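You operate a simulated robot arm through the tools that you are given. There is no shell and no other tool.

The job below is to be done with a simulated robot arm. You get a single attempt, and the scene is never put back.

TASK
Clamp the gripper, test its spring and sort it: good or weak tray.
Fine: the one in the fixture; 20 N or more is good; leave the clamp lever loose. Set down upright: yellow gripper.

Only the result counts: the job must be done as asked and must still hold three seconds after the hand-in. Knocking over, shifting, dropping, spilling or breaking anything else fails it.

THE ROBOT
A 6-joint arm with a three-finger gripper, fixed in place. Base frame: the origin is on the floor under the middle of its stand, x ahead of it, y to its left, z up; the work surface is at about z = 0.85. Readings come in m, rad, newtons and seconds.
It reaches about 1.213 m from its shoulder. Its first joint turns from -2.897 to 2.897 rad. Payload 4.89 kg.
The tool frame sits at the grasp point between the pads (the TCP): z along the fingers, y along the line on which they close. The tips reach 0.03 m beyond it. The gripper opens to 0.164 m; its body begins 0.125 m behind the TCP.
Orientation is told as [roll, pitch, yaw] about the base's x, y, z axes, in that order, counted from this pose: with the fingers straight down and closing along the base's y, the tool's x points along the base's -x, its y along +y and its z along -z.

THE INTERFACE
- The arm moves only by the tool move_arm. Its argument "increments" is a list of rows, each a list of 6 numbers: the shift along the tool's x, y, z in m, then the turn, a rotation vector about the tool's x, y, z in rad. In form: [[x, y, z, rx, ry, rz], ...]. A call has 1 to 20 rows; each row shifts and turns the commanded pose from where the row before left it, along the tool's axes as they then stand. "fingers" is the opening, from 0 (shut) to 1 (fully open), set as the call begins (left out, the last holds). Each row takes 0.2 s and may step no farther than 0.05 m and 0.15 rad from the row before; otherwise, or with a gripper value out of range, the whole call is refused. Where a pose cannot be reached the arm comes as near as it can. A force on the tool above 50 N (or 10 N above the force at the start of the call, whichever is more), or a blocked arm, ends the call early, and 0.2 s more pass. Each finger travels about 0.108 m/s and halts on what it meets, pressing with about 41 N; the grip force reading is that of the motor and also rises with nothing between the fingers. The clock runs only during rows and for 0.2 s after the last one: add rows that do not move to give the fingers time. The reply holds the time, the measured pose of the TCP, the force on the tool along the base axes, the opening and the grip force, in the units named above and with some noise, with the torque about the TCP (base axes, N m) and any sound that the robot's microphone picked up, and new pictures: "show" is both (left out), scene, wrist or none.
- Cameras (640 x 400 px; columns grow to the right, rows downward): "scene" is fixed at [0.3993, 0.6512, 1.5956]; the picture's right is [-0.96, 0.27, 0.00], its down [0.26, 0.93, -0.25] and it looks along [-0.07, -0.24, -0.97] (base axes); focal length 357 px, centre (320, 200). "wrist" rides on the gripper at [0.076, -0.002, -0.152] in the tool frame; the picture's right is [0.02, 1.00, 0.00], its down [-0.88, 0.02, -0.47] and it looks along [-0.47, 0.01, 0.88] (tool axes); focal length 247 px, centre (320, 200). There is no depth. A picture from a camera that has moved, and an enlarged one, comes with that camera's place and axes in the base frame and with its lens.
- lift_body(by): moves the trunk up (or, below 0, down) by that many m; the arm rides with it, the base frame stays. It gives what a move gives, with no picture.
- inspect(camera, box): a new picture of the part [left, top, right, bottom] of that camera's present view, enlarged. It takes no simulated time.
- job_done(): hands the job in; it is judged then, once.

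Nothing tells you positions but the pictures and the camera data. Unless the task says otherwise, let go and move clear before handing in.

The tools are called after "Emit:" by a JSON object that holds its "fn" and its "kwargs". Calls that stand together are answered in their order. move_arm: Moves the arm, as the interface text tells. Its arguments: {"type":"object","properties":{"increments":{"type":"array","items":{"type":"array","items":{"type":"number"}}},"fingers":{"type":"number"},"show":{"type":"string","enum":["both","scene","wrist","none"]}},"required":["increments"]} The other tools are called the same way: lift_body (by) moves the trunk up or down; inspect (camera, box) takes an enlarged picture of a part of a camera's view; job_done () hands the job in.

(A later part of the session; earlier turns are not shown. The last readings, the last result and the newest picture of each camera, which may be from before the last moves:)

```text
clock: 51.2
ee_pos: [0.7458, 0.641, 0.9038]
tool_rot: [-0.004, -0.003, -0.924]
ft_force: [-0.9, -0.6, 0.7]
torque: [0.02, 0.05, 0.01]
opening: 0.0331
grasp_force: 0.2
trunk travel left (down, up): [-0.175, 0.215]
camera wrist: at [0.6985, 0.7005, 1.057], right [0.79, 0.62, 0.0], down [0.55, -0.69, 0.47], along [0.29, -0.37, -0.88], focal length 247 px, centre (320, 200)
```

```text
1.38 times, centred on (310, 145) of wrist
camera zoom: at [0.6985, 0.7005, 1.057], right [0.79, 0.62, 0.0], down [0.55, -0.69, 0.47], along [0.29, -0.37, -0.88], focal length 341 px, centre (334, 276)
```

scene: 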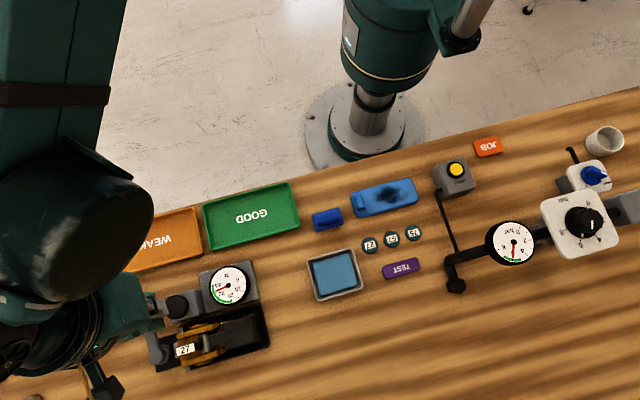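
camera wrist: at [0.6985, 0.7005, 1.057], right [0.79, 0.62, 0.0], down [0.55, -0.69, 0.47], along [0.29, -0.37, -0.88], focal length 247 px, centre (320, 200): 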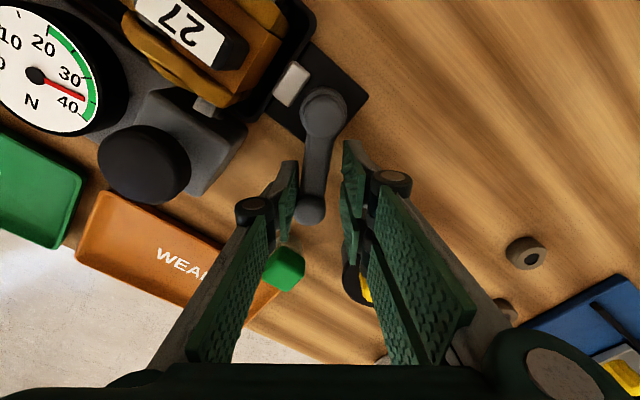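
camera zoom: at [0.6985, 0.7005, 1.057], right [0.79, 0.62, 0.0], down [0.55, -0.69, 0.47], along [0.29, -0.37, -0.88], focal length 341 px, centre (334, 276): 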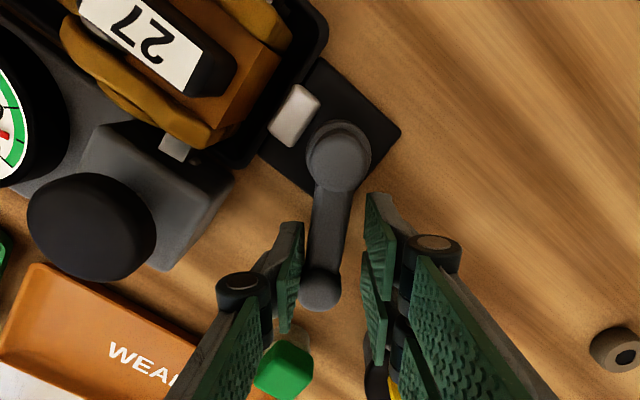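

The lever follows freely back. Continuing to the loose end.

Emit:
{"fn": "move_arm", "kwargs": {"increments": [[0.0002, 0.0047, 0, 0, 0, -0.1], [0.0002, 0.0047, 0, 0, 0, -0.1], [0.0002, 0.0047, 0, 0, 0, -0.1], [0.0002, 0.0047, 0, 0, 0, -0.1], [0.0002, 0.0047, 0, 0, 0, -0.1], [0.0002, 0.0047, 0, 0, 0, -0.1], [0.0002, 0.0047, 0, 0, 0, -0.1], [0.0002, 0.0047, 0, 0, 0, -0.1], [0, 0, 0, 0, 0, 0]], "show": "wrist"}}

Emit:
{"fn": "inspect", "kwargs": {"camera": "wrist", "box": [200, 0, 420, 290]}}

```text
clock: 53.2
ee_pos: [0.7652, 0.673, 0.9048]
tool_rot: [-0.004, 0.001, -0.125]
ft_force: [0.4, -2.0, -0.1]
torque: [-0.02, -0.01, -0.02]
opening: 0.0337
grasp_force: 0.9
trunk travel left (down, up): [-0.175, 0.215]
camera wrist: at [0.6883, 0.6801, 1.0572], right [0.1, 0.99, 0.0], down [0.88, -0.09, 0.47], along [0.47, -0.05, -0.88], focal length 247 px, centre (320, 200)
```

wrist: 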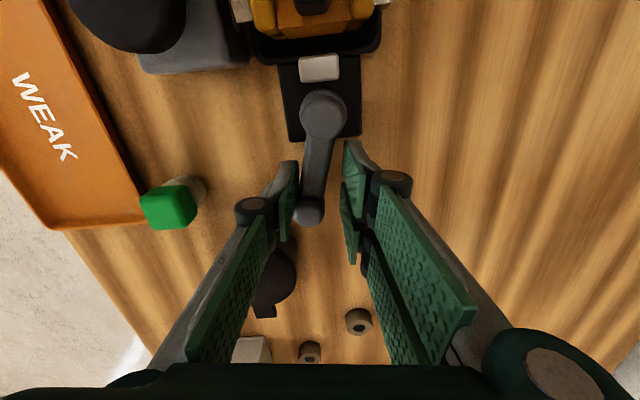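

```text
1.38 times, centred on (310, 145) of wrist
camera zoom: at [0.6883, 0.6801, 1.0572], right [0.1, 0.99, 0.0], down [0.88, -0.09, 0.47], along [0.47, -0.05, -0.88], focal length 341 px, centre (334, 276)
```

zoom: 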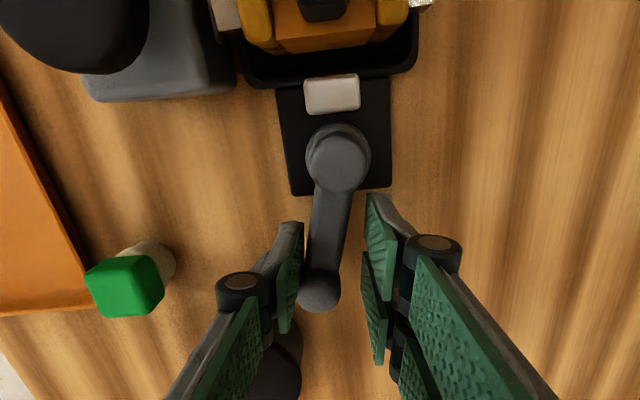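

Emit:
{"fn": "move_arm", "kwargs": {"increments": [[0.0002, 0.0047, 0, 0, 0, -0.1], [0, 0.004, 0, 0, 0, -0.025], [0, 0.003, 0, 0, 0, 0], [0, 0.002, 0, 0, 0, 0], [0, 0, 0, 0, 0, 0]], "show": "wrist"}}

Emit:
{"fn": "inspect", "kwargs": {"camera": "wrist", "box": [200, 0, 420, 290]}}

```text
clock: 54.4
ee_pos: [0.7643, 0.6859, 0.9048]
tool_rot: [-0.004, 0.0, 0.001]
ft_force: [0.6, -1.0, 0.0]
torque: [-0.03, -0.02, -0.02]
opening: 0.0335
grasp_force: 0.4
trunk travel left (down, up): [-0.175, 0.215]
camera wrist: at [0.6883, 0.6844, 1.0571], right [-0.02, 1.0, 0.0], down [0.88, 0.02, 0.47], along [0.47, 0.01, -0.88], focal length 247 px, centre (320, 200)
```

wrist: 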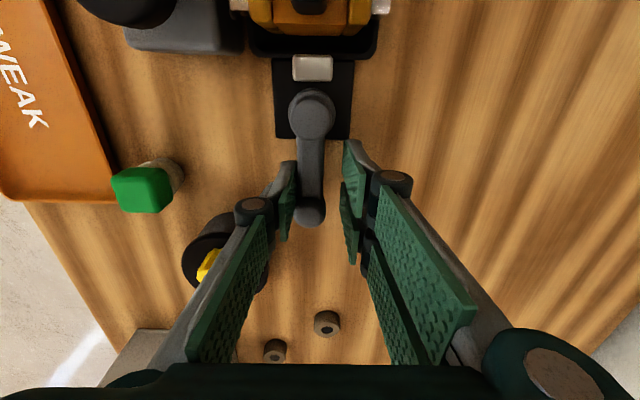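

```text
1.38 times, centred on (310, 145) of wrist
camera zoom: at [0.6883, 0.6844, 1.0571], right [-0.02, 1.0, 0.0], down [0.88, 0.02, 0.47], along [0.47, 0.01, -0.88], focal length 341 px, centre (334, 276)
```

zoom: 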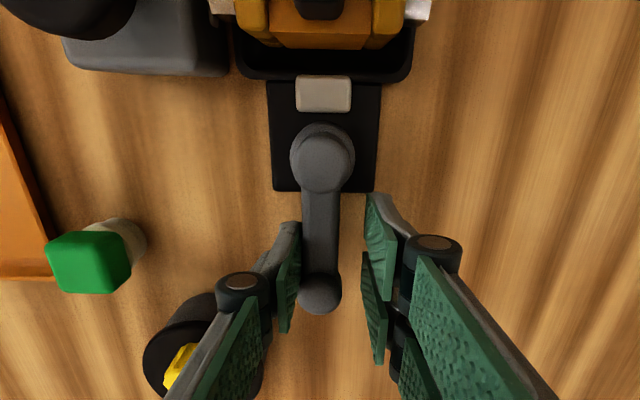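

Emit:
{"fn": "move_arm", "kwargs": {"increments": [[0, 0.002, 0, 0, 0, 0], [0, 0.002, 0, 0, 0, 0], [0, 0, 0, 0, 0, 0]], "show": "wrist"}}

Emit:
{"fn": "inspect", "kwargs": {"camera": "wrist", "box": [200, 0, 420, 290]}}

```text
clock: 55.2
ee_pos: [0.7646, 0.6898, 0.9042]
tool_rot: [-0.002, 0.002, 0.0]
ft_force: [-3.2, -13.9, -2.8]
torque: [-0.23, 0.07, 0.1]
opening: 0.0381
grasp_force: 6.0
trunk travel left (down, up): [-0.175, 0.215]
camera wrist: at [0.6884, 0.6876, 1.0573], right [-0.02, 1.0, 0.0], down [0.88, 0.02, 0.47], along [0.47, 0.01, -0.88], focal length 247 px, centre (320, 200)
```

wrist: 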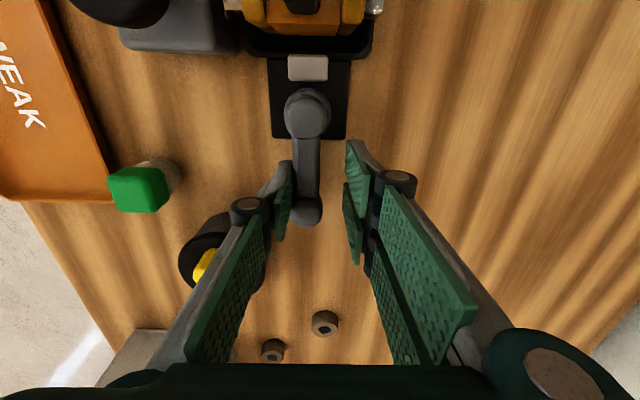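

```text
1.38 times, centred on (310, 145) of wrist
camera zoom: at [0.6884, 0.6876, 1.0573], right [-0.02, 1.0, 0.0], down [0.88, 0.02, 0.47], along [0.47, 0.01, -0.88], focal length 341 px, centre (334, 276)
```

zoom: 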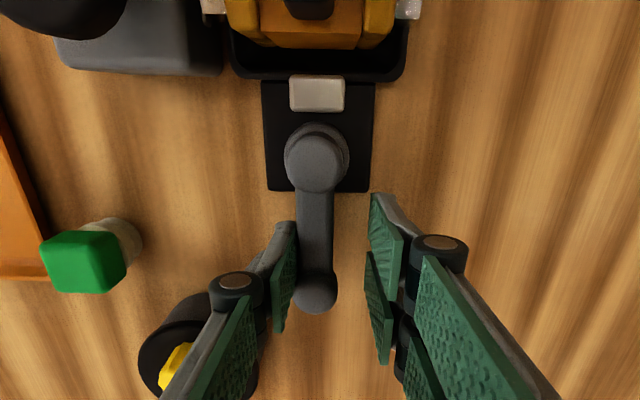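

Loose stop reached (about 14 N of contact). I'll back off, lift clear of the lever, and go look straight at the gripper's post for grasping.

Emit:
{"fn": "move_arm", "kwargs": {"increments": [[0, -0.005, 0, 0, 0, 0], [0, -0.005, 0, 0, 0, 0], [0, 0, -0.02, 0, 0, 0], [0, 0, -0.04, 0, 0, 0], [0, 0, -0.04, 0, 0, 0], [0, 0, -0.02, 0, 0, 0], [0.04, 0, 0, 0, 0, 0], [0.04, 0, 0, 0, 0, 0], [0.04, 0, 0, 0, 0, 0], [0, 0, 0, 0, 0, 0]], "show": "both"}}

Emit:
{"fn": "inspect", "kwargs": {"camera": "wrist", "box": [240, 80, 400, 260]}}

Emit:
{"fn": "inspect", "kwargs": {"camera": "scene", "box": [80, 260, 290, 390]}}

```text
clock: 57.4
ee_pos: [0.6441, 0.6811, 1.0245]
tool_rot: [-0.003, 0.0, 0.0]
ft_force: [-0.8, -0.5, 0.5]
torque: [0.02, -0.11, 0.03]
opening: 0.0328
grasp_force: 0.0
trunk travel left (down, up): [-0.175, 0.215]
camera wrist: at [0.5684, 0.6793, 1.1769], right [-0.02, 1.0, 0.0], down [0.88, 0.02, 0.47], along [0.47, 0.01, -0.88], focal length 247 px, centre (320, 200)
```

scene: 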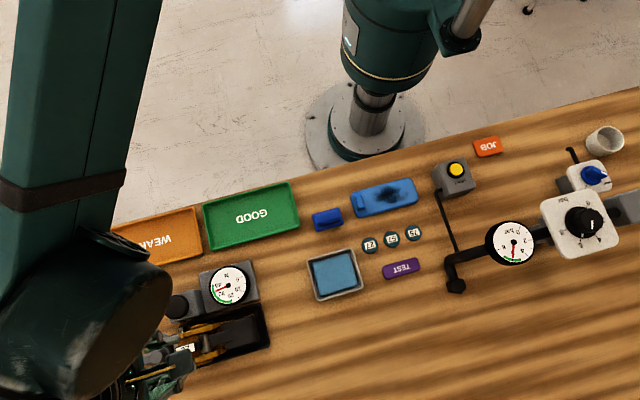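
wrist: 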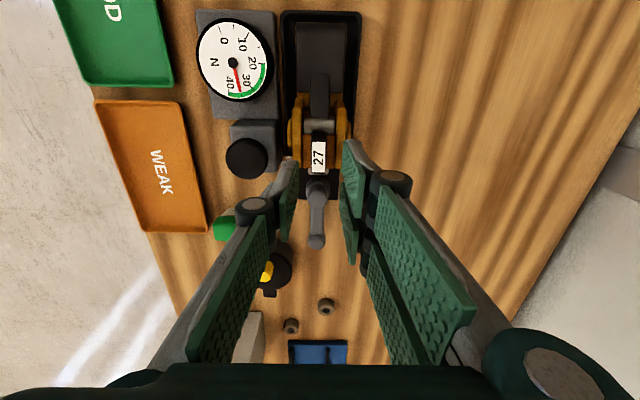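

```text
2.22 times, centred on (320, 170) of wrist
camera zoom: at [0.5684, 0.6793, 1.1769], right [-0.02, 1.0, 0.0], down [0.88, 0.02, 0.47], along [0.47, 0.01, -0.88], focal length 549 px, centre (320, 267)
```

zoom: 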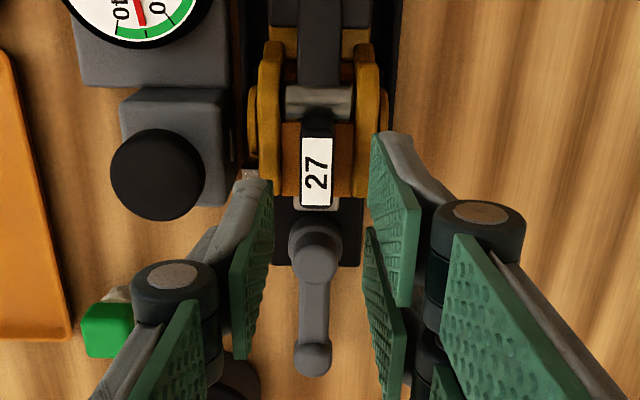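

```text
3.05 times, centred on (185, 325) of scene
camera zoom: at [0.3993, 0.6512, 1.5956], right [-0.96, 0.27, 0.0], down [0.26, 0.93, -0.25], along [-0.07, -0.24, -0.97], focal length 1089 px, centre (731, -181)
```

zoom: 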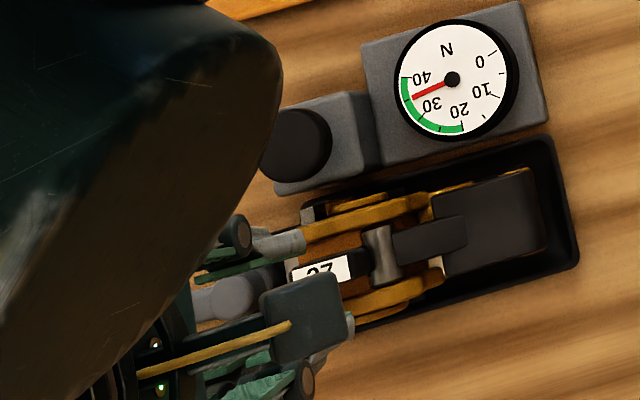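

The post top is centred at about (0.643, 0.6795), 0.039 x 0.015 m, top z about 0.945; cheek tops are about z 0.918, so the fingertips should stop near z 0.923. Lowering part-way to verify the alignment.

Emit:
{"fn": "move_arm", "kwargs": {"increments": [[0.001, -0.0015, 0.02, 0, 0, 0], [0, 0, 0.02, 0, 0, 0], [0, 0, 0.01, 0, 0, 0], [0, 0, 0, 0, 0, 0]], "show": "both"}}

Emit:
{"fn": "inspect", "kwargs": {"camera": "wrist", "box": [240, 80, 400, 260]}}

Emit:
{"fn": "inspect", "kwargs": {"camera": "scene", "box": [120, 290, 290, 390]}}

```text
clock: 58.4
ee_pos: [0.6435, 0.6799, 0.9727]
tool_rot: [-0.003, 0.001, 0.001]
ft_force: [-0.1, -0.2, 1.2]
torque: [0.0, 0.01, -0.01]
opening: 0.033
grasp_force: 0.0
trunk travel left (down, up): [-0.175, 0.215]
camera wrist: at [0.5677, 0.6767, 1.1265], right [-0.02, 1.0, 0.0], down [0.88, 0.02, 0.47], along [0.47, 0.01, -0.88], focal length 247 px, centre (320, 200)
```

scene: 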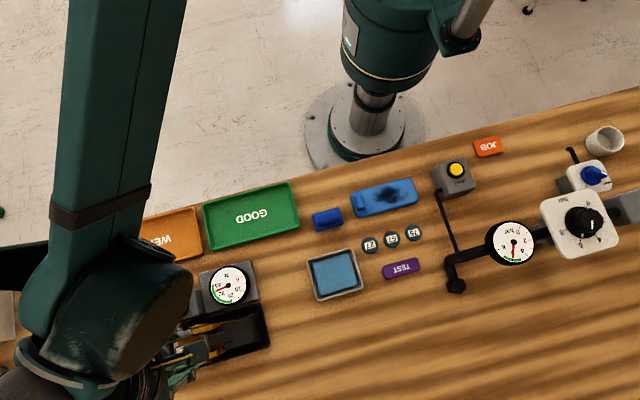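
wrist: 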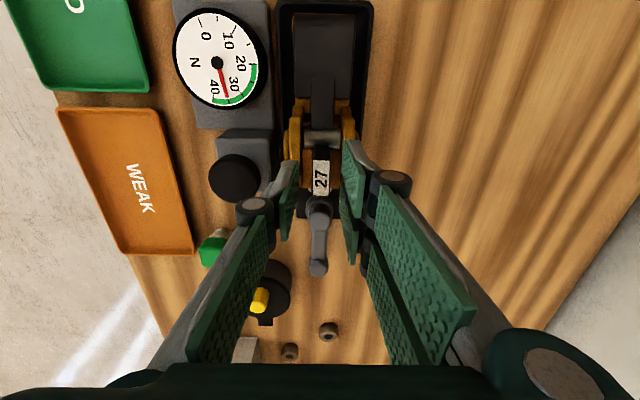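

```text
2.22 times, centred on (320, 170) of wrist
camera zoom: at [0.5677, 0.6767, 1.1265], right [-0.02, 1.0, 0.0], down [0.88, 0.02, 0.47], along [0.47, 0.01, -0.88], focal length 549 px, centre (320, 267)
```

zoom: 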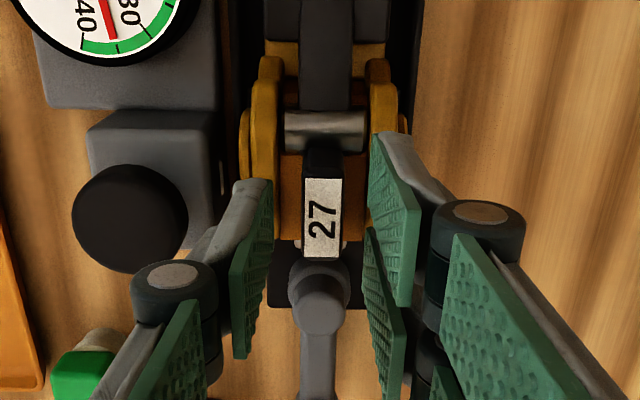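

```text
3.76 times, centred on (205, 340) of scene
camera zoom: at [0.3993, 0.6512, 1.5956], right [-0.96, 0.27, 0.0], down [0.26, 0.93, -0.25], along [-0.07, -0.24, -0.97], focal length 1346 px, centre (753, -327)
```

zoom: 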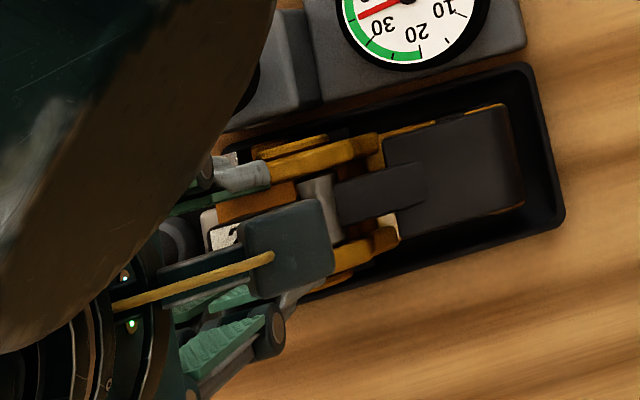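

Emit:
{"fn": "move_arm", "kwargs": {"increments": [[0, 0, 0.01, 0, 0, 0], [0, 0, 0.007, 0, 0, 0], [0, 0, 0.003, 0, 0, 0], [0, 0, 0, 0, 0, 0]], "show": "wrist"}}

Emit:
{"fn": "inspect", "kwargs": {"camera": "wrist", "box": [240, 80, 400, 260]}}

```text
clock: 59.4
ee_pos: [0.6432, 0.6794, 0.9547]
tool_rot: [-0.004, 0.0, -0.001]
ft_force: [0.4, 0.1, -0.3]
torque: [-0.02, 0.01, 0.0]
opening: 0.0329
grasp_force: 0.1
trunk travel left (down, up): [-0.175, 0.215]
camera wrist: at [0.5672, 0.6769, 1.1073], right [-0.02, 1.0, 0.0], down [0.88, 0.02, 0.47], along [0.47, 0.01, -0.88], focal length 247 px, centre (320, 200)
```

wrist: 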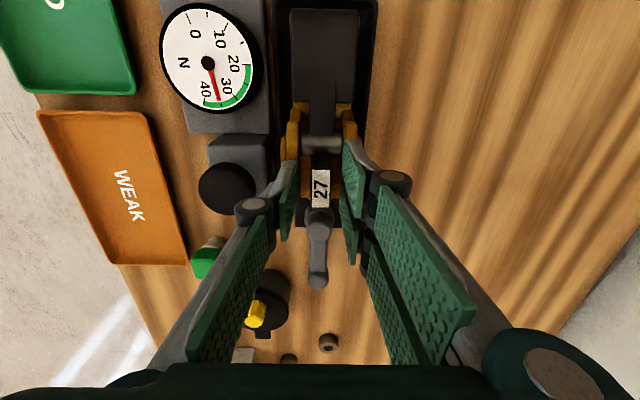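

```text
2.22 times, centred on (320, 170) of wrist
camera zoom: at [0.5672, 0.6769, 1.1073], right [-0.02, 1.0, 0.0], down [0.88, 0.02, 0.47], along [0.47, 0.01, -0.88], focal length 549 px, centre (320, 267)
```

zoom: 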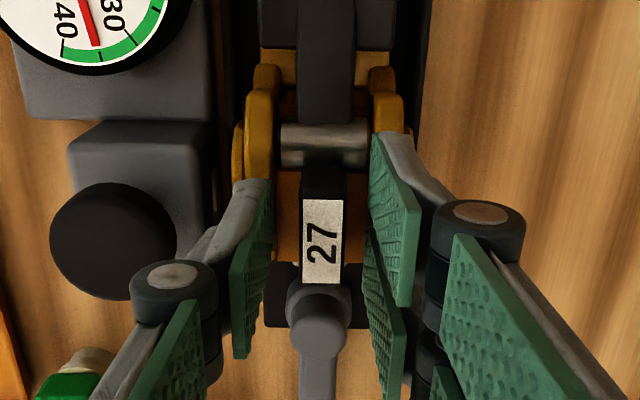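

Emit:
{"fn": "move_arm", "kwargs": {"increments": [[0, 0, 0.002, 0, 0, 0], [0, 0, 0, 0, 0, 0], [0, 0, 0, 0, 0, 0], [0, 0, 0, 0, 0, 0]], "fingers": 0, "show": "wrist"}}

Emit:
{"fn": "inspect", "kwargs": {"camera": "wrist", "box": [240, 80, 400, 260]}}

```text
clock: 60.4
ee_pos: [0.6432, 0.679, 0.9529]
tool_rot: [-0.002, 0.001, 0.0]
ft_force: [7.5, 11.4, 33.6]
torque: [0.35, 0.17, -0.23]
opening: 0.0156
grasp_force: 41.2
trunk travel left (down, up): [-0.175, 0.215]
camera wrist: at [0.5668, 0.6765, 1.1067], right [-0.02, 1.0, 0.0], down [0.88, 0.02, 0.47], along [0.47, 0.01, -0.88], focal length 247 px, centre (320, 200)
```

wrist: 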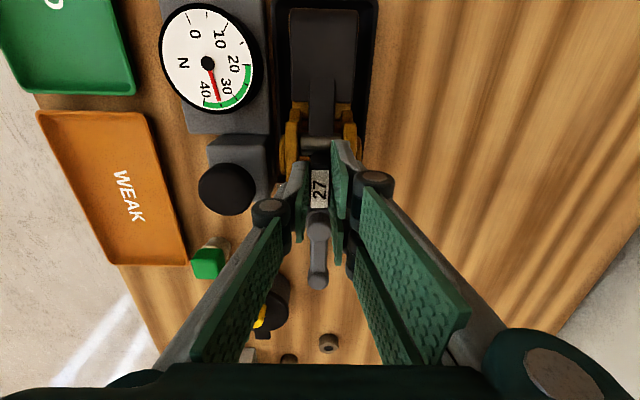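

```text
2.22 times, centred on (320, 170) of wrist
camera zoom: at [0.5668, 0.6765, 1.1067], right [-0.02, 1.0, 0.0], down [0.88, 0.02, 0.47], along [0.47, 0.01, -0.88], focal length 549 px, centre (320, 267)
```

zoom: 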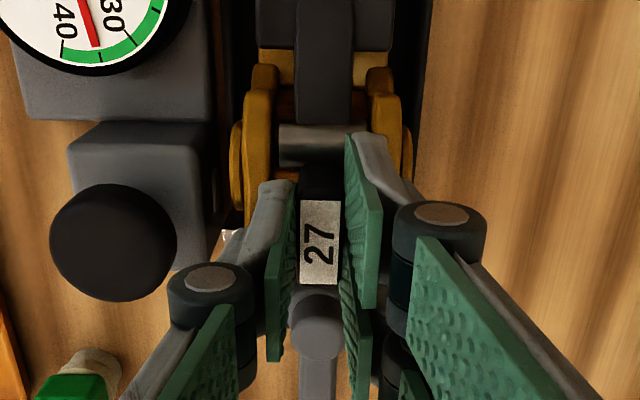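

The post is gripped (opening 15.6 mm, 41 N). Lifting gently by 1 cm first to check that the gripper comes free.

Emit:
{"fn": "move_arm", "kwargs": {"increments": [[0, 0, -0.002, 0, 0, 0], [0, 0, -0.003, 0, 0, 0], [0, 0, -0.005, 0, 0, 0], [0, 0, 0, 0, 0, 0]], "show": "both"}}

Emit:
{"fn": "inspect", "kwargs": {"camera": "wrist", "box": [240, 0, 400, 260]}}

Emit:
{"fn": "inspect", "kwargs": {"camera": "scene", "box": [120, 260, 290, 390]}}

```text
clock: 61.4
ee_pos: [0.6436, 0.6789, 0.9624]
tool_rot: [-0.004, 0.001, 0.001]
ft_force: [-0.1, 0.6, -1.1]
torque: [0.0, -0.03, 0.03]
opening: 0.0157
grasp_force: 41.2
trunk travel left (down, up): [-0.175, 0.215]
camera wrist: at [0.5674, 0.677, 1.1153], right [-0.02, 1.0, 0.0], down [0.88, 0.02, 0.47], along [0.47, 0.01, -0.88], focal length 247 px, centre (320, 200)
```

scene: 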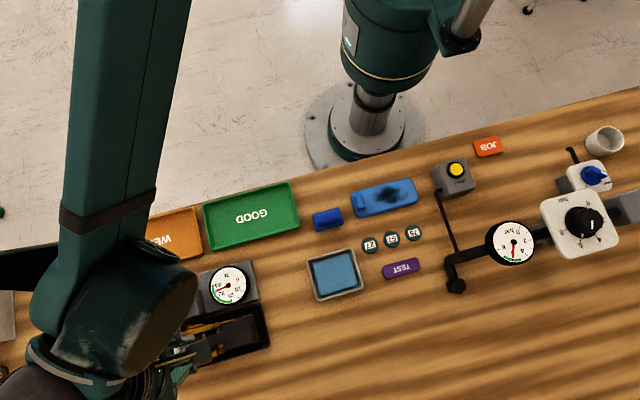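
wrist: 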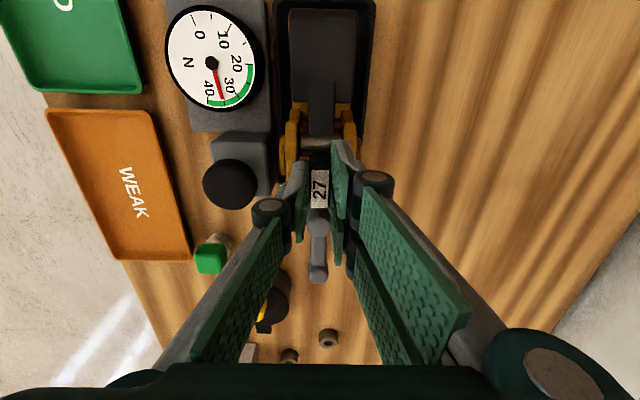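

```text
1.54 times, centred on (320, 130) of wrist
camera zoom: at [0.5674, 0.677, 1.1153], right [-0.02, 1.0, 0.0], down [0.88, 0.02, 0.47], along [0.47, 0.01, -0.88], focal length 380 px, centre (320, 308)
```

zoom: 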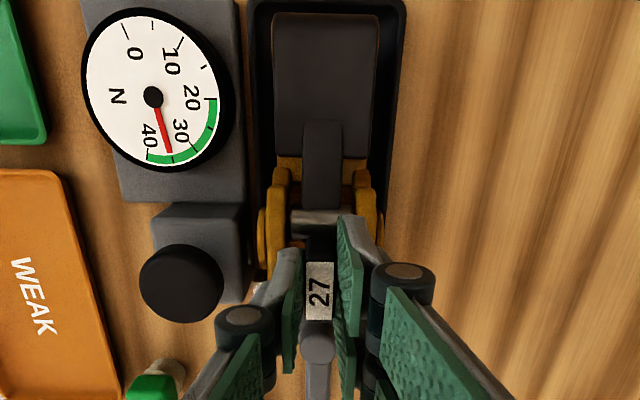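

```text
3.08 times, centred on (205, 325) of scene
camera zoom: at [0.3993, 0.6512, 1.5956], right [-0.96, 0.27, 0.0], down [0.26, 0.93, -0.25], along [-0.07, -0.24, -0.97], focal length 1100 px, centre (674, -185)
```

zoom: 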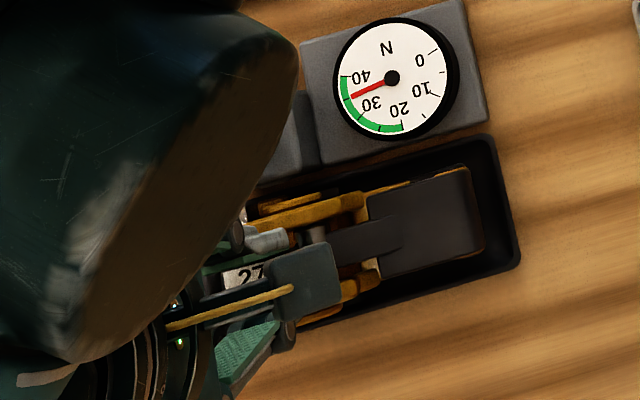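

Emit:
{"fn": "move_arm", "kwargs": {"increments": [[0, 0, -0.01, 0, 0, 0], [0, 0, -0.015, 0, 0, 0], [0, 0, -0.015, 0, 0, 0], [0, 0, 0, 0, 0, 0]], "show": "both"}}

Emit:
{"fn": "inspect", "kwargs": {"camera": "wrist", "box": [240, 0, 400, 260]}}

Emit:
{"fn": "inspect", "kwargs": {"camera": "scene", "box": [120, 260, 290, 390]}}

```text
clock: 62.4
ee_pos: [0.6438, 0.6789, 1.0021]
tool_rot: [-0.001, 0.0, 0.0]
ft_force: [0.3, -0.2, -2.2]
torque: [0.01, -0.1, -0.02]
opening: 0.0155
grasp_force: 40.9
trunk travel left (down, up): [-0.175, 0.215]
camera wrist: at [0.5678, 0.6773, 1.1555], right [-0.02, 1.0, 0.0], down [0.88, 0.02, 0.47], along [0.47, 0.01, -0.88], focal length 247 px, centre (320, 200)
```

scene: 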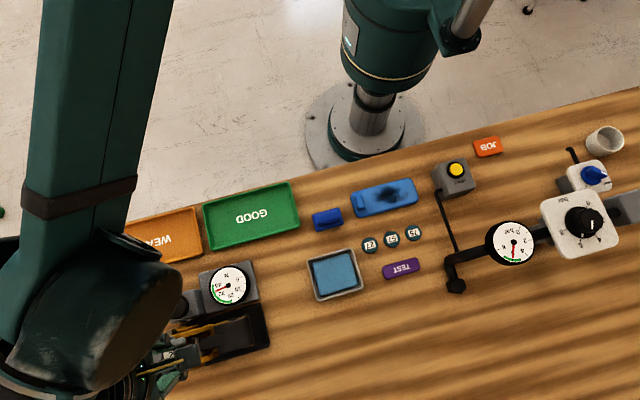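
wrist: 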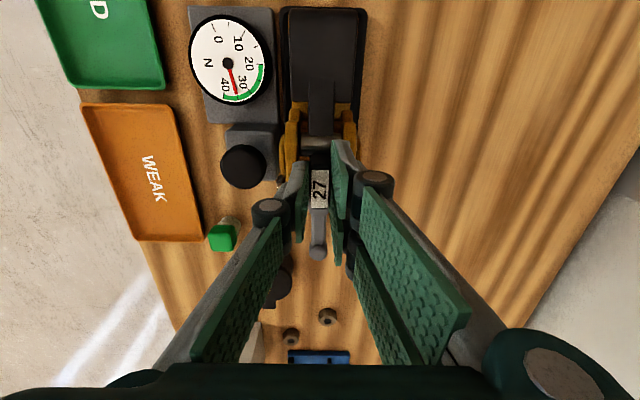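

```text
1.54 times, centred on (320, 130) of wrist
camera zoom: at [0.5678, 0.6773, 1.1555], right [-0.02, 1.0, 0.0], down [0.88, 0.02, 0.47], along [0.47, 0.01, -0.88], focal length 380 px, centre (320, 308)
```

zoom: 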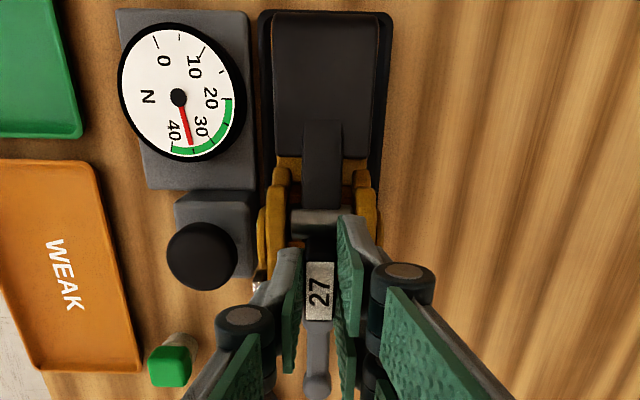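

```text
3.08 times, centred on (205, 325) of scene
camera zoom: at [0.3993, 0.6512, 1.5956], right [-0.96, 0.27, 0.0], down [0.26, 0.93, -0.25], along [-0.07, -0.24, -0.97], focal length 1100 px, centre (674, -185)
```

zoom: 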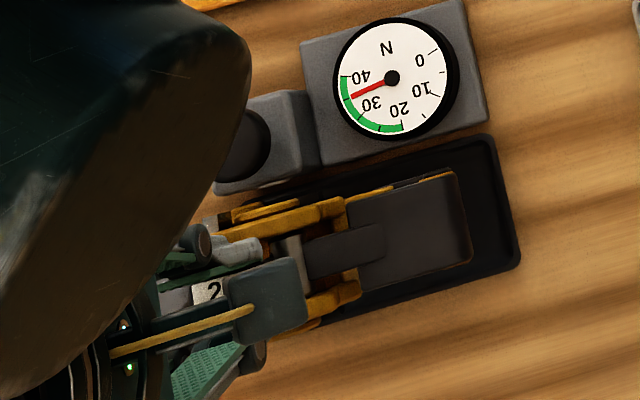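

The whole gripper, including its dark arm, came up level with the hand (about 0.2 kg). I'll raise it well clear of the mushroom and carry it over the GOOD tray (tray about x 0.40-0.59, y 0.41-0.51), offsetting for the gripper's length ahead of the post.

Emit:
{"fn": "move_arm", "kwargs": {"increments": [[0, 0, -0.03, 0, 0, 0], [0, 0, -0.03, 0, 0, 0], [0, 0, -0.02, 0, 0, 0], [0.0177, -0.0363, 0, 0, 0, 0], [0.0177, -0.0363, 0, 0, 0, 0], [0.0177, -0.0363, 0, 0, 0, 0], [0.0177, -0.0363, 0, 0, 0, 0], [0.0177, -0.0363, 0, 0, 0, 0], [0.0177, -0.0363, 0, 0, 0, 0], [0, 0, 0, 0, 0, 0]], "show": "both"}}

Emit:
{"fn": "inspect", "kwargs": {"camera": "wrist", "box": [220, 0, 440, 260]}}

Emit:
{"fn": "inspect", "kwargs": {"camera": "scene", "box": [90, 160, 320, 380]}}

```text
clock: 64.6
ee_pos: [0.5371, 0.4603, 1.0814]
tool_rot: [-0.004, -0.003, -0.001]
ft_force: [-1.8, -0.2, -2.0]
torque: [0.06, -0.15, 0.02]
opening: 0.0154
grasp_force: 40.8
trunk travel left (down, up): [-0.175, 0.215]
camera wrist: at [0.4603, 0.4588, 1.2353], right [-0.02, 1.0, 0.0], down [0.88, 0.02, 0.47], along [0.47, 0.01, -0.88], focal length 247 px, centre (320, 200)
```

scene: 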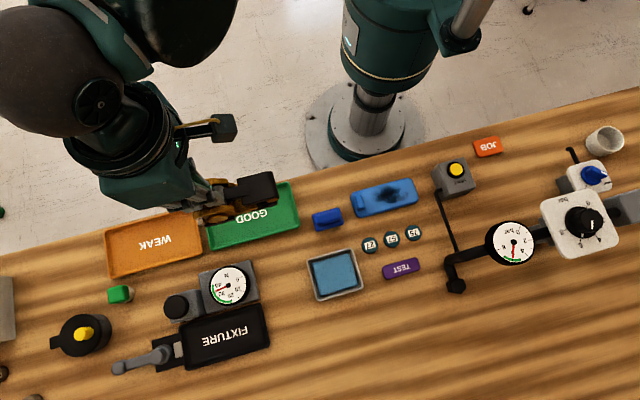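
wrist: 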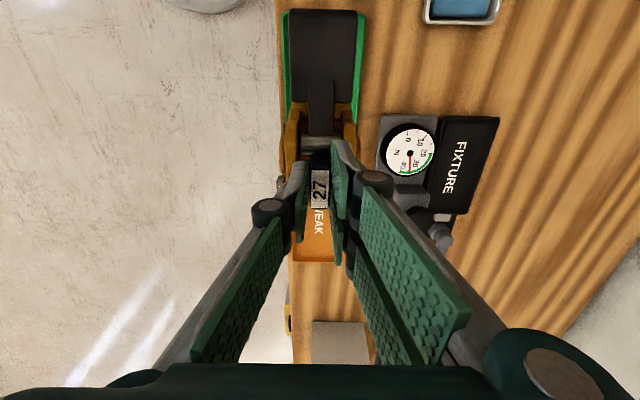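

```text
1.54 times, centred on (330, 130) of wrist
camera zoom: at [0.4603, 0.4588, 1.2353], right [-0.02, 1.0, 0.0], down [0.88, 0.02, 0.47], along [0.47, 0.01, -0.88], focal length 380 px, centre (305, 308)
```

zoom: 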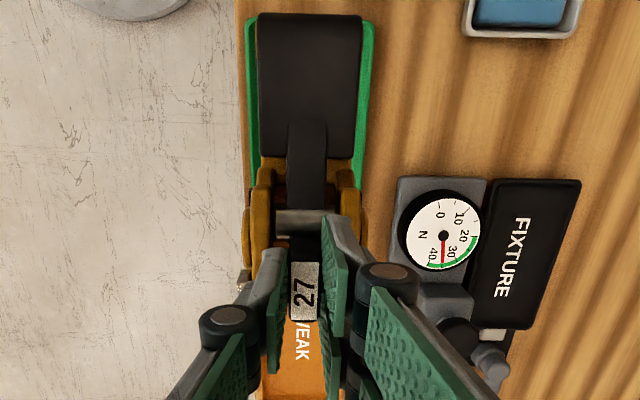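

```text
1.82 times, centred on (205, 270) of scene
camera zoom: at [0.3993, 0.6512, 1.5956], right [-0.96, 0.27, 0.0], down [0.26, 0.93, -0.25], along [-0.07, -0.24, -0.97], focal length 650 px, centre (529, 73)
```

zoom: 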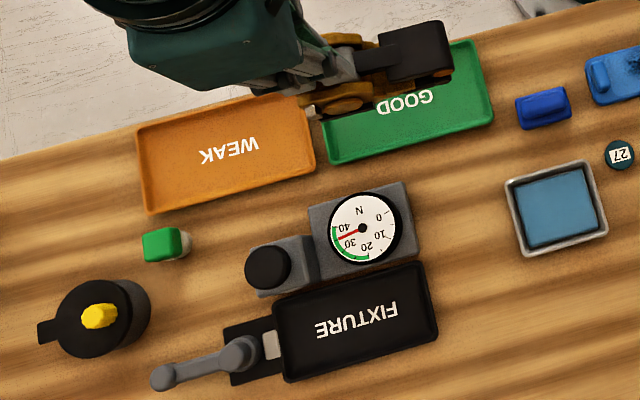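

The fixture is now empty and the gripper hangs centred over the GOOD tray (expected span x 0.43-0.56, y 0.42-0.50). Lowering to just above the tray floor.

Emit:
{"fn": "move_arm", "kwargs": {"increments": [[0, 0, 0.03, 0, 0, 0], [0, 0, 0.03, 0, 0, 0], [0, 0, 0.03, 0, 0, 0], [0, 0, 0.015, 0, 0, 0], [0, 0, 0, 0, 0, 0]], "show": "both"}}

Emit:
{"fn": "inspect", "kwargs": {"camera": "wrist", "box": [220, 0, 440, 260]}}

Emit:
{"fn": "inspect", "kwargs": {"camera": "scene", "box": [150, 150, 320, 270]}}

```text
clock: 65.8
ee_pos: [0.5361, 0.4613, 0.978]
tool_rot: [-0.003, 0.001, 0.0]
ft_force: [0.9, 1.0, -2.0]
torque: [-0.05, -0.01, -0.02]
opening: 0.0159
grasp_force: 40.9
trunk travel left (down, up): [-0.175, 0.215]
camera wrist: at [0.4605, 0.4593, 1.1305], right [-0.02, 1.0, 0.0], down [0.88, 0.02, 0.47], along [0.47, 0.01, -0.88], focal length 247 px, centre (320, 200)
```

scene: 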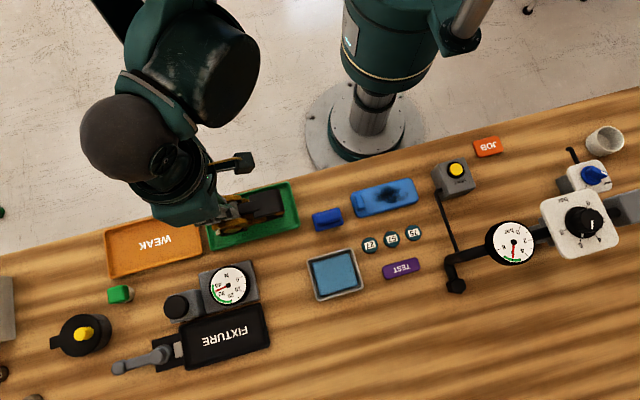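
wrist: 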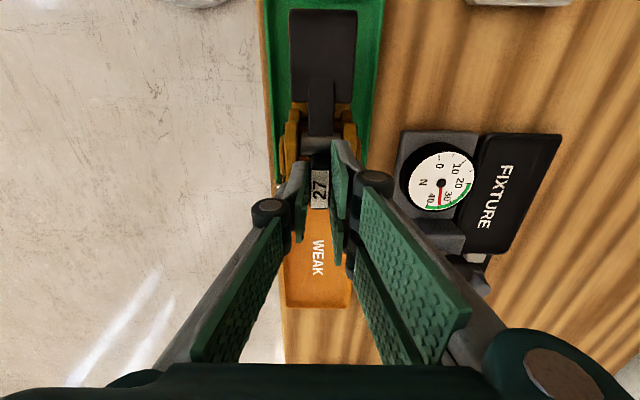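

```text
1.54 times, centred on (330, 130) of wrist
camera zoom: at [0.4605, 0.4593, 1.1305], right [-0.02, 1.0, 0.0], down [0.88, 0.02, 0.47], along [0.47, 0.01, -0.88], focal length 380 px, centre (305, 308)
```

zoom: 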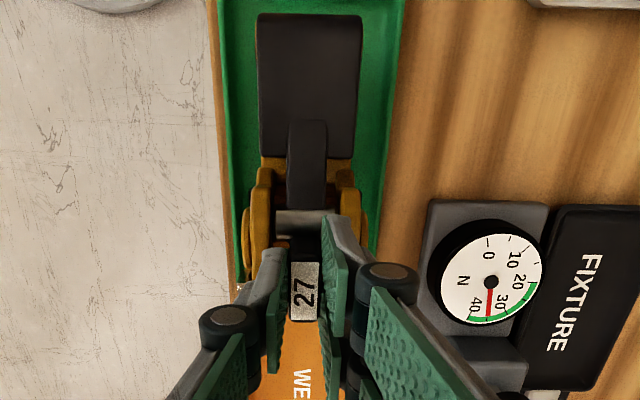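

```text
3.33 times, centred on (235, 210) of scene
camera zoom: at [0.3993, 0.6512, 1.5956], right [-0.96, 0.27, 0.0], down [0.26, 0.93, -0.25], along [-0.07, -0.24, -0.97], focal length 1191 px, centre (603, 167)
```

zoom: 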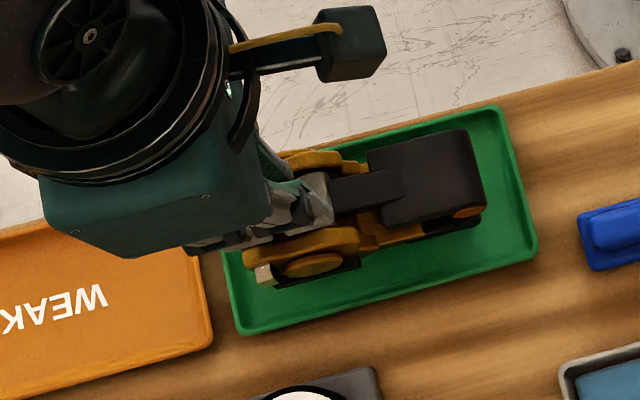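

Alignment looks right; a 4 mm shift toward +y will centre it better. Then lowering slowly until contact.

Emit:
{"fn": "move_arm", "kwargs": {"increments": [[0, 0.004, 0, 0, 0, 0], [0, 0, 0.01, 0, 0, 0], [0, 0, 0.005, 0, 0, 0], [0, 0, 0.003, 0, 0, 0], [0, 0, 0, 0, 0, 0]], "show": "none"}}

Emit:
{"fn": "move_arm", "kwargs": {"increments": [[0, 0, 0.002, 0, 0, 0], [0, 0, 0.002, 0, 0, 0], [0, 0, 0, 0, 0, 0]], "show": "wrist"}}

```text
clock: 67.0
ee_pos: [0.536, 0.4654, 0.9604]
tool_rot: [-0.002, 0.003, 0.001]
ft_force: [-1.2, -0.1, -1.3]
torque: [0.0, -0.02, 0.0]
opening: 0.0155
grasp_force: 40.6
trunk travel left (down, up): [-0.175, 0.215]
```

```text
clock: 67.8
ee_pos: [0.5372, 0.4639, 0.9555]
tool_rot: [-0.004, 0.0, -0.002]
ft_force: [-0.8, -0.3, -1.9]
torque: [0.01, -0.07, 0.0]
opening: 0.0156
grasp_force: 40.6
trunk travel left (down, up): [-0.175, 0.215]
camera wrist: at [0.461, 0.4628, 1.109], right [-0.02, 1.0, 0.0], down [0.88, 0.02, 0.47], along [0.47, 0.01, -0.88], focal length 247 px, centre (320, 200)
```

wrist: 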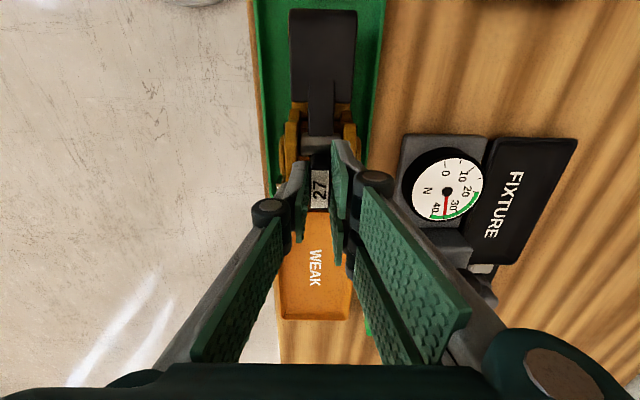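

No contact yet (force still about -2 N, the load's weight). Continuing down in 2 mm steps.

Emit:
{"fn": "move_arm", "kwargs": {"increments": [[0, 0, 0.002, 0, 0, 0], [0, 0, 0.001, 0, 0, 0], [0, 0, 0, 0, 0, 0]], "show": "none"}}

Emit:
{"fn": "move_arm", "kwargs": {"increments": [[0, 0, 0.002, 0, 0, 0], [0, 0, 0, 0, 0, 0]], "show": "wrist"}}

```text
clock: 68.6
ee_pos: [0.5373, 0.4653, 0.9528]
tool_rot: [-0.003, -0.001, -0.001]
ft_force: [0.2, 0.3, -1.1]
torque: [0.01, -0.03, -0.01]
opening: 0.0156
grasp_force: 41.3
trunk travel left (down, up): [-0.175, 0.215]
```

```text
clock: 69.2
ee_pos: [0.5381, 0.4648, 0.9519]
tool_rot: [-0.001, -0.002, 0.0]
ft_force: [7.3, -0.9, 37.0]
torque: [0.04, -0.03, 0.02]
opening: 0.0157
grasp_force: 41.2
trunk travel left (down, up): [-0.175, 0.215]
camera wrist: at [0.4606, 0.4624, 1.1055], right [-0.02, 1.0, 0.0], down [0.88, 0.02, 0.47], along [0.47, 0.01, -0.88], focal length 247 px, centre (320, 200)
```

wrist: 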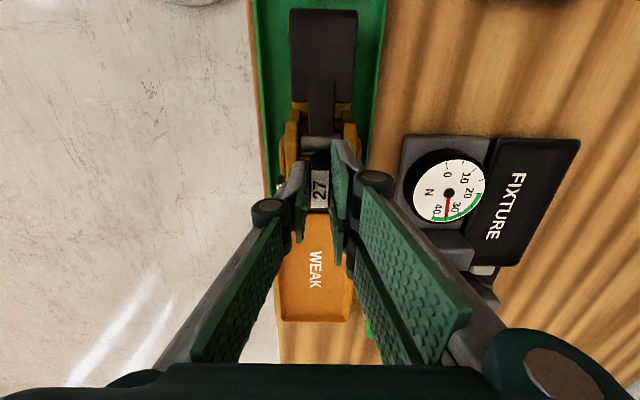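

Contact with the tray floor at TCP z about 0.952 (37 N). I'll ease off 1 mm, then check.

Emit:
{"fn": "move_arm", "kwargs": {"increments": [[0, 0, -0.001, 0, 0, 0], [0, 0, 0, 0, 0, 0]], "show": "none"}}

Emit:
{"fn": "inspect", "kwargs": {"camera": "scene", "box": [150, 150, 320, 270]}}

Emit:
{"fn": "inspect", "kwargs": {"camera": "wrist", "box": [220, 0, 440, 260]}}

```text
clock: 69.8
ee_pos: [0.5374, 0.4658, 0.9524]
tool_rot: [-0.003, 0.0, 0.0]
ft_force: [9.1, -2.3, 25.5]
torque: [-0.01, -0.82, -0.07]
opening: 0.0154
grasp_force: 41.0
trunk travel left (down, up): [-0.175, 0.215]
```

```text
3.33 times, centred on (235, 210) of scene
camera zoom: at [0.3993, 0.6512, 1.5956], right [-0.96, 0.27, 0.0], down [0.26, 0.93, -0.25], along [-0.07, -0.24, -0.97], focal length 1191 px, centre (603, 167)
```

zoom: 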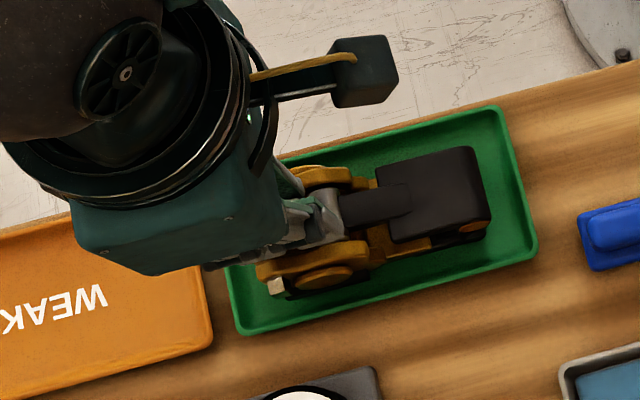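

```text
1.54 times, centred on (330, 130) of wrist
camera zoom: at [0.4606, 0.4625, 1.1055], right [-0.02, 1.0, 0.0], down [0.88, 0.02, 0.47], along [0.47, 0.01, -0.88], focal length 380 px, centre (305, 308)
```

zoom: 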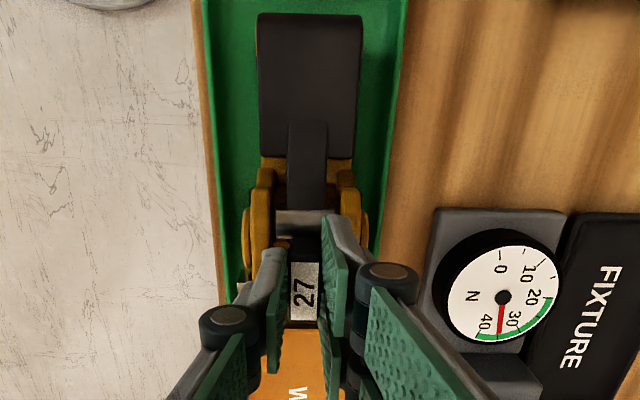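

Emit:
{"fn": "move_arm", "kwargs": {"increments": [[0, 0, -0.001, 0, 0, 0], [0, 0, 0, 0, 0, 0]], "show": "none"}}

```text
clock: 70.4
ee_pos: [0.5362, 0.4653, 0.952]
tool_rot: [-0.003, 0.003, 0.0]
ft_force: [1.1, 1.0, -1.8]
torque: [-0.01, -0.02, -0.01]
opening: 0.0155
grasp_force: 41.5
trunk travel left (down, up): [-0.175, 0.215]
```

The load is just barely hanging at the floor (under 1 mm). Opening the fingers slightly and checking before lifting away.

Emit:
{"fn": "move_arm", "kwargs": {"increments": [[0, 0, 0, 0, 0, 0], [0, 0, 0, 0, 0, 0]], "fingers": 0.15, "show": "wrist"}}

Emit:
{"fn": "inspect", "kwargs": {"camera": "wrist", "box": [220, 0, 440, 260]}}

Emit:
{"fn": "inspect", "kwargs": {"camera": "scene", "box": [150, 150, 320, 270]}}

```text
clock: 71.0
ee_pos: [0.5378, 0.4645, 0.9533]
tool_rot: [-0.003, 0.002, 0.0]
ft_force: [-0.5, 0.2, 0.4]
torque: [0.01, -0.01, 0.02]
opening: 0.0243
grasp_force: 0.1
trunk travel left (down, up): [-0.175, 0.215]
camera wrist: at [0.4606, 0.4631, 1.1061], right [-0.02, 1.0, 0.0], down [0.88, 0.02, 0.47], along [0.47, 0.01, -0.88], focal length 247 px, centre (320, 200)
```

wrist: 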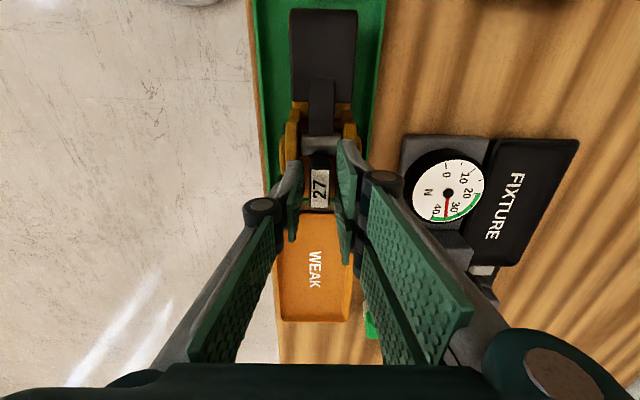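

```text
1.54 times, centred on (330, 130) of wrist
camera zoom: at [0.4606, 0.4631, 1.1061], right [-0.02, 1.0, 0.0], down [0.88, 0.02, 0.47], along [0.47, 0.01, -0.88], focal length 380 px, centre (305, 308)
```

zoom: 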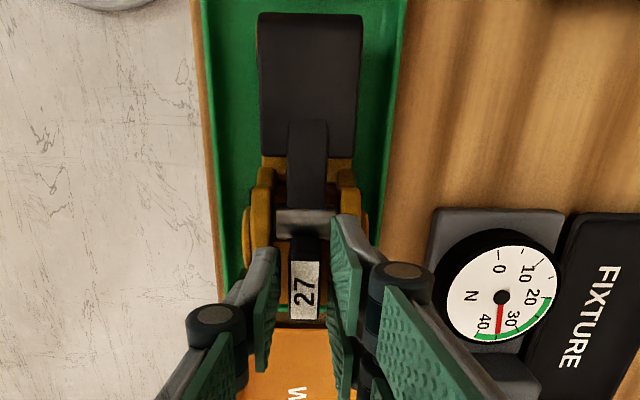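

```text
3.33 times, centred on (235, 210) of scene
camera zoom: at [0.3993, 0.6512, 1.5956], right [-0.96, 0.27, 0.0], down [0.26, 0.93, -0.25], along [-0.07, -0.24, -0.97], focal length 1191 px, centre (603, 167)
```

zoom: 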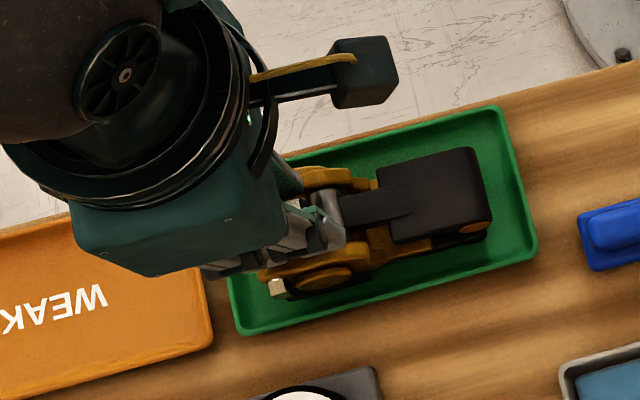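

The gripper stands on its own in the GOOD tray with the fingers clear of the post. Lifting straight up and away.

Emit:
{"fn": "move_arm", "kwargs": {"increments": [[0, 0, -0.003, 0, 0, 0], [0, 0, -0.007, 0, 0, 0], [0, 0, -0.015, 0, 0, 0], [0, 0, -0.03, 0, 0, 0], [0, 0, -0.04, 0, 0, 0], [0, 0, -0.04, 0, 0, 0], [0, 0, -0.04, 0, 0, 0], [0, 0, 0, 0, 0, 0]], "show": "both"}}

Emit:
{"fn": "inspect", "kwargs": {"camera": "wrist", "box": [220, 20, 440, 260]}}

Emit:
{"fn": "inspect", "kwargs": {"camera": "scene", "box": [80, 150, 320, 390]}}

```text
clock: 72.8
ee_pos: [0.5365, 0.4652, 1.1284]
tool_rot: [-0.004, 0.002, -0.001]
ft_force: [-0.4, -0.1, -0.3]
torque: [0.04, -0.08, 0.0]
opening: 0.0248
grasp_force: 0.1
trunk travel left (down, up): [-0.175, 0.215]
camera wrist: at [0.4596, 0.4631, 1.2817], right [-0.02, 1.0, 0.0], down [0.88, 0.02, 0.47], along [0.47, 0.01, -0.88], focal length 247 px, centre (320, 200)
```

scene: 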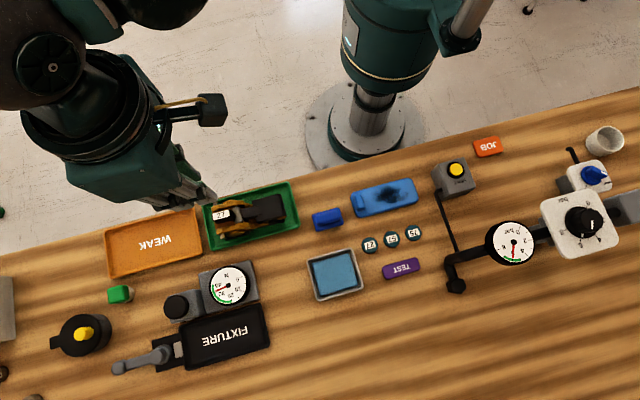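
wrist: 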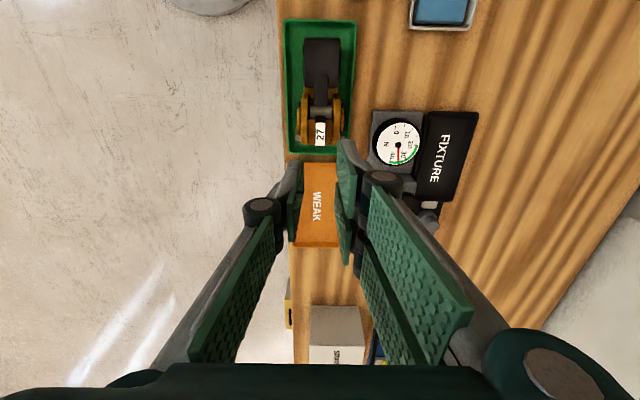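

```text
1.67 times, centred on (330, 140) of wrist
camera zoom: at [0.4596, 0.4631, 1.2817], right [-0.02, 1.0, 0.0], down [0.88, 0.02, 0.47], along [0.47, 0.01, -0.88], focal length 412 px, centre (303, 300)
```

zoom: 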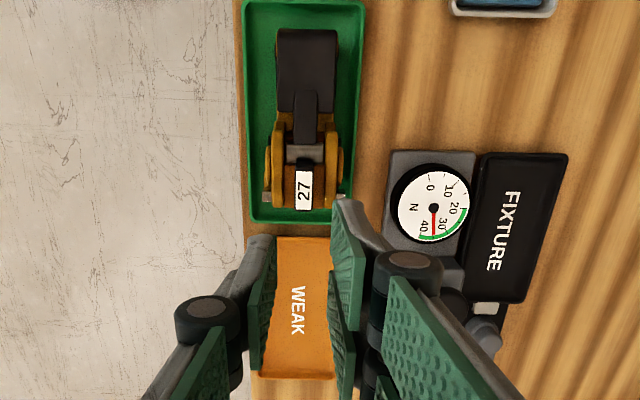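

```text
1.67 times, centred on (200, 270) of scene
camera zoom: at [0.3993, 0.6512, 1.5956], right [-0.96, 0.27, 0.0], down [0.26, 0.93, -0.25], along [-0.07, -0.24, -0.97], focal length 596 px, centre (520, 83)
```

zoom: 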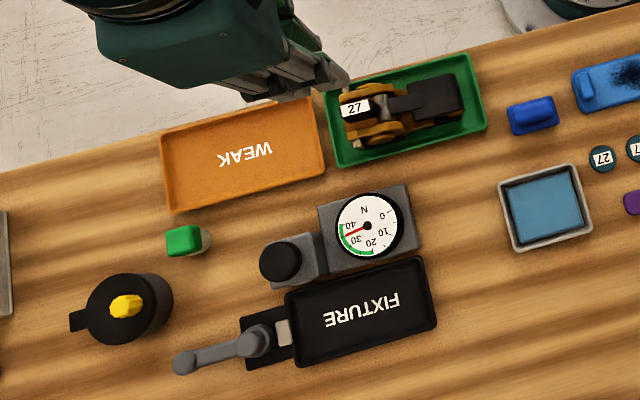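

The gripper stands upright inside the GOOD tray, the lever is back at its loose stop, and the other objects look undisturbed. One short wait to confirm it stays put, then I'll hand in.

Emit:
{"fn": "move_arm", "kwargs": {"increments": [[0, 0, -0.02, 0, 0, 0], [0, 0, 0, 0, 0, 0], [0, 0, 0, 0, 0, 0], [0, 0, 0, 0, 0, 0], [0, 0, 0, 0, 0, 0]], "show": "scene"}}

Emit:
{"fn": "inspect", "kwargs": {"camera": "scene", "box": [80, 170, 320, 390]}}

```text
clock: 74.0
ee_pos: [0.5365, 0.4659, 1.1475]
tool_rot: [-0.003, 0.0, 0.0]
ft_force: [0.1, -0.7, -0.2]
torque: [0.02, 0.02, 0.01]
opening: 0.0247
grasp_force: 0.1
trunk travel left (down, up): [-0.175, 0.215]
```

scene: 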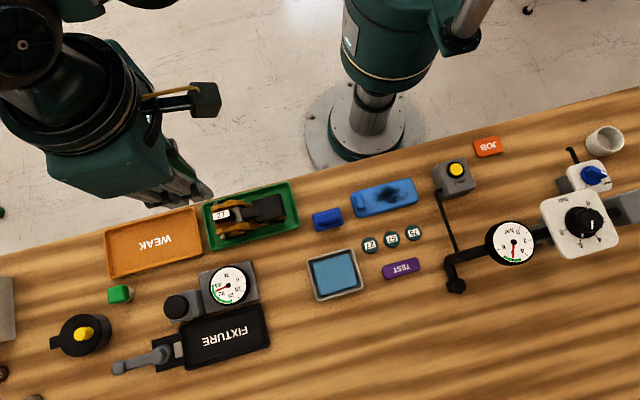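

```text
1.82 times, centred on (200, 280) of scene
camera zoom: at [0.3993, 0.6512, 1.5956], right [-0.96, 0.27, 0.0], down [0.26, 0.93, -0.25], along [-0.07, -0.24, -0.97], focal length 650 px, centre (538, 54)
```

zoom: 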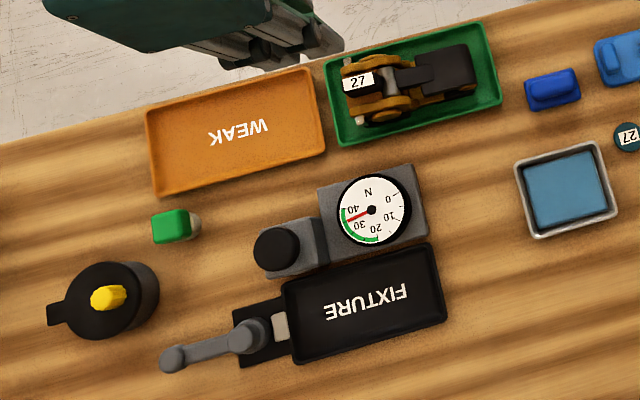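

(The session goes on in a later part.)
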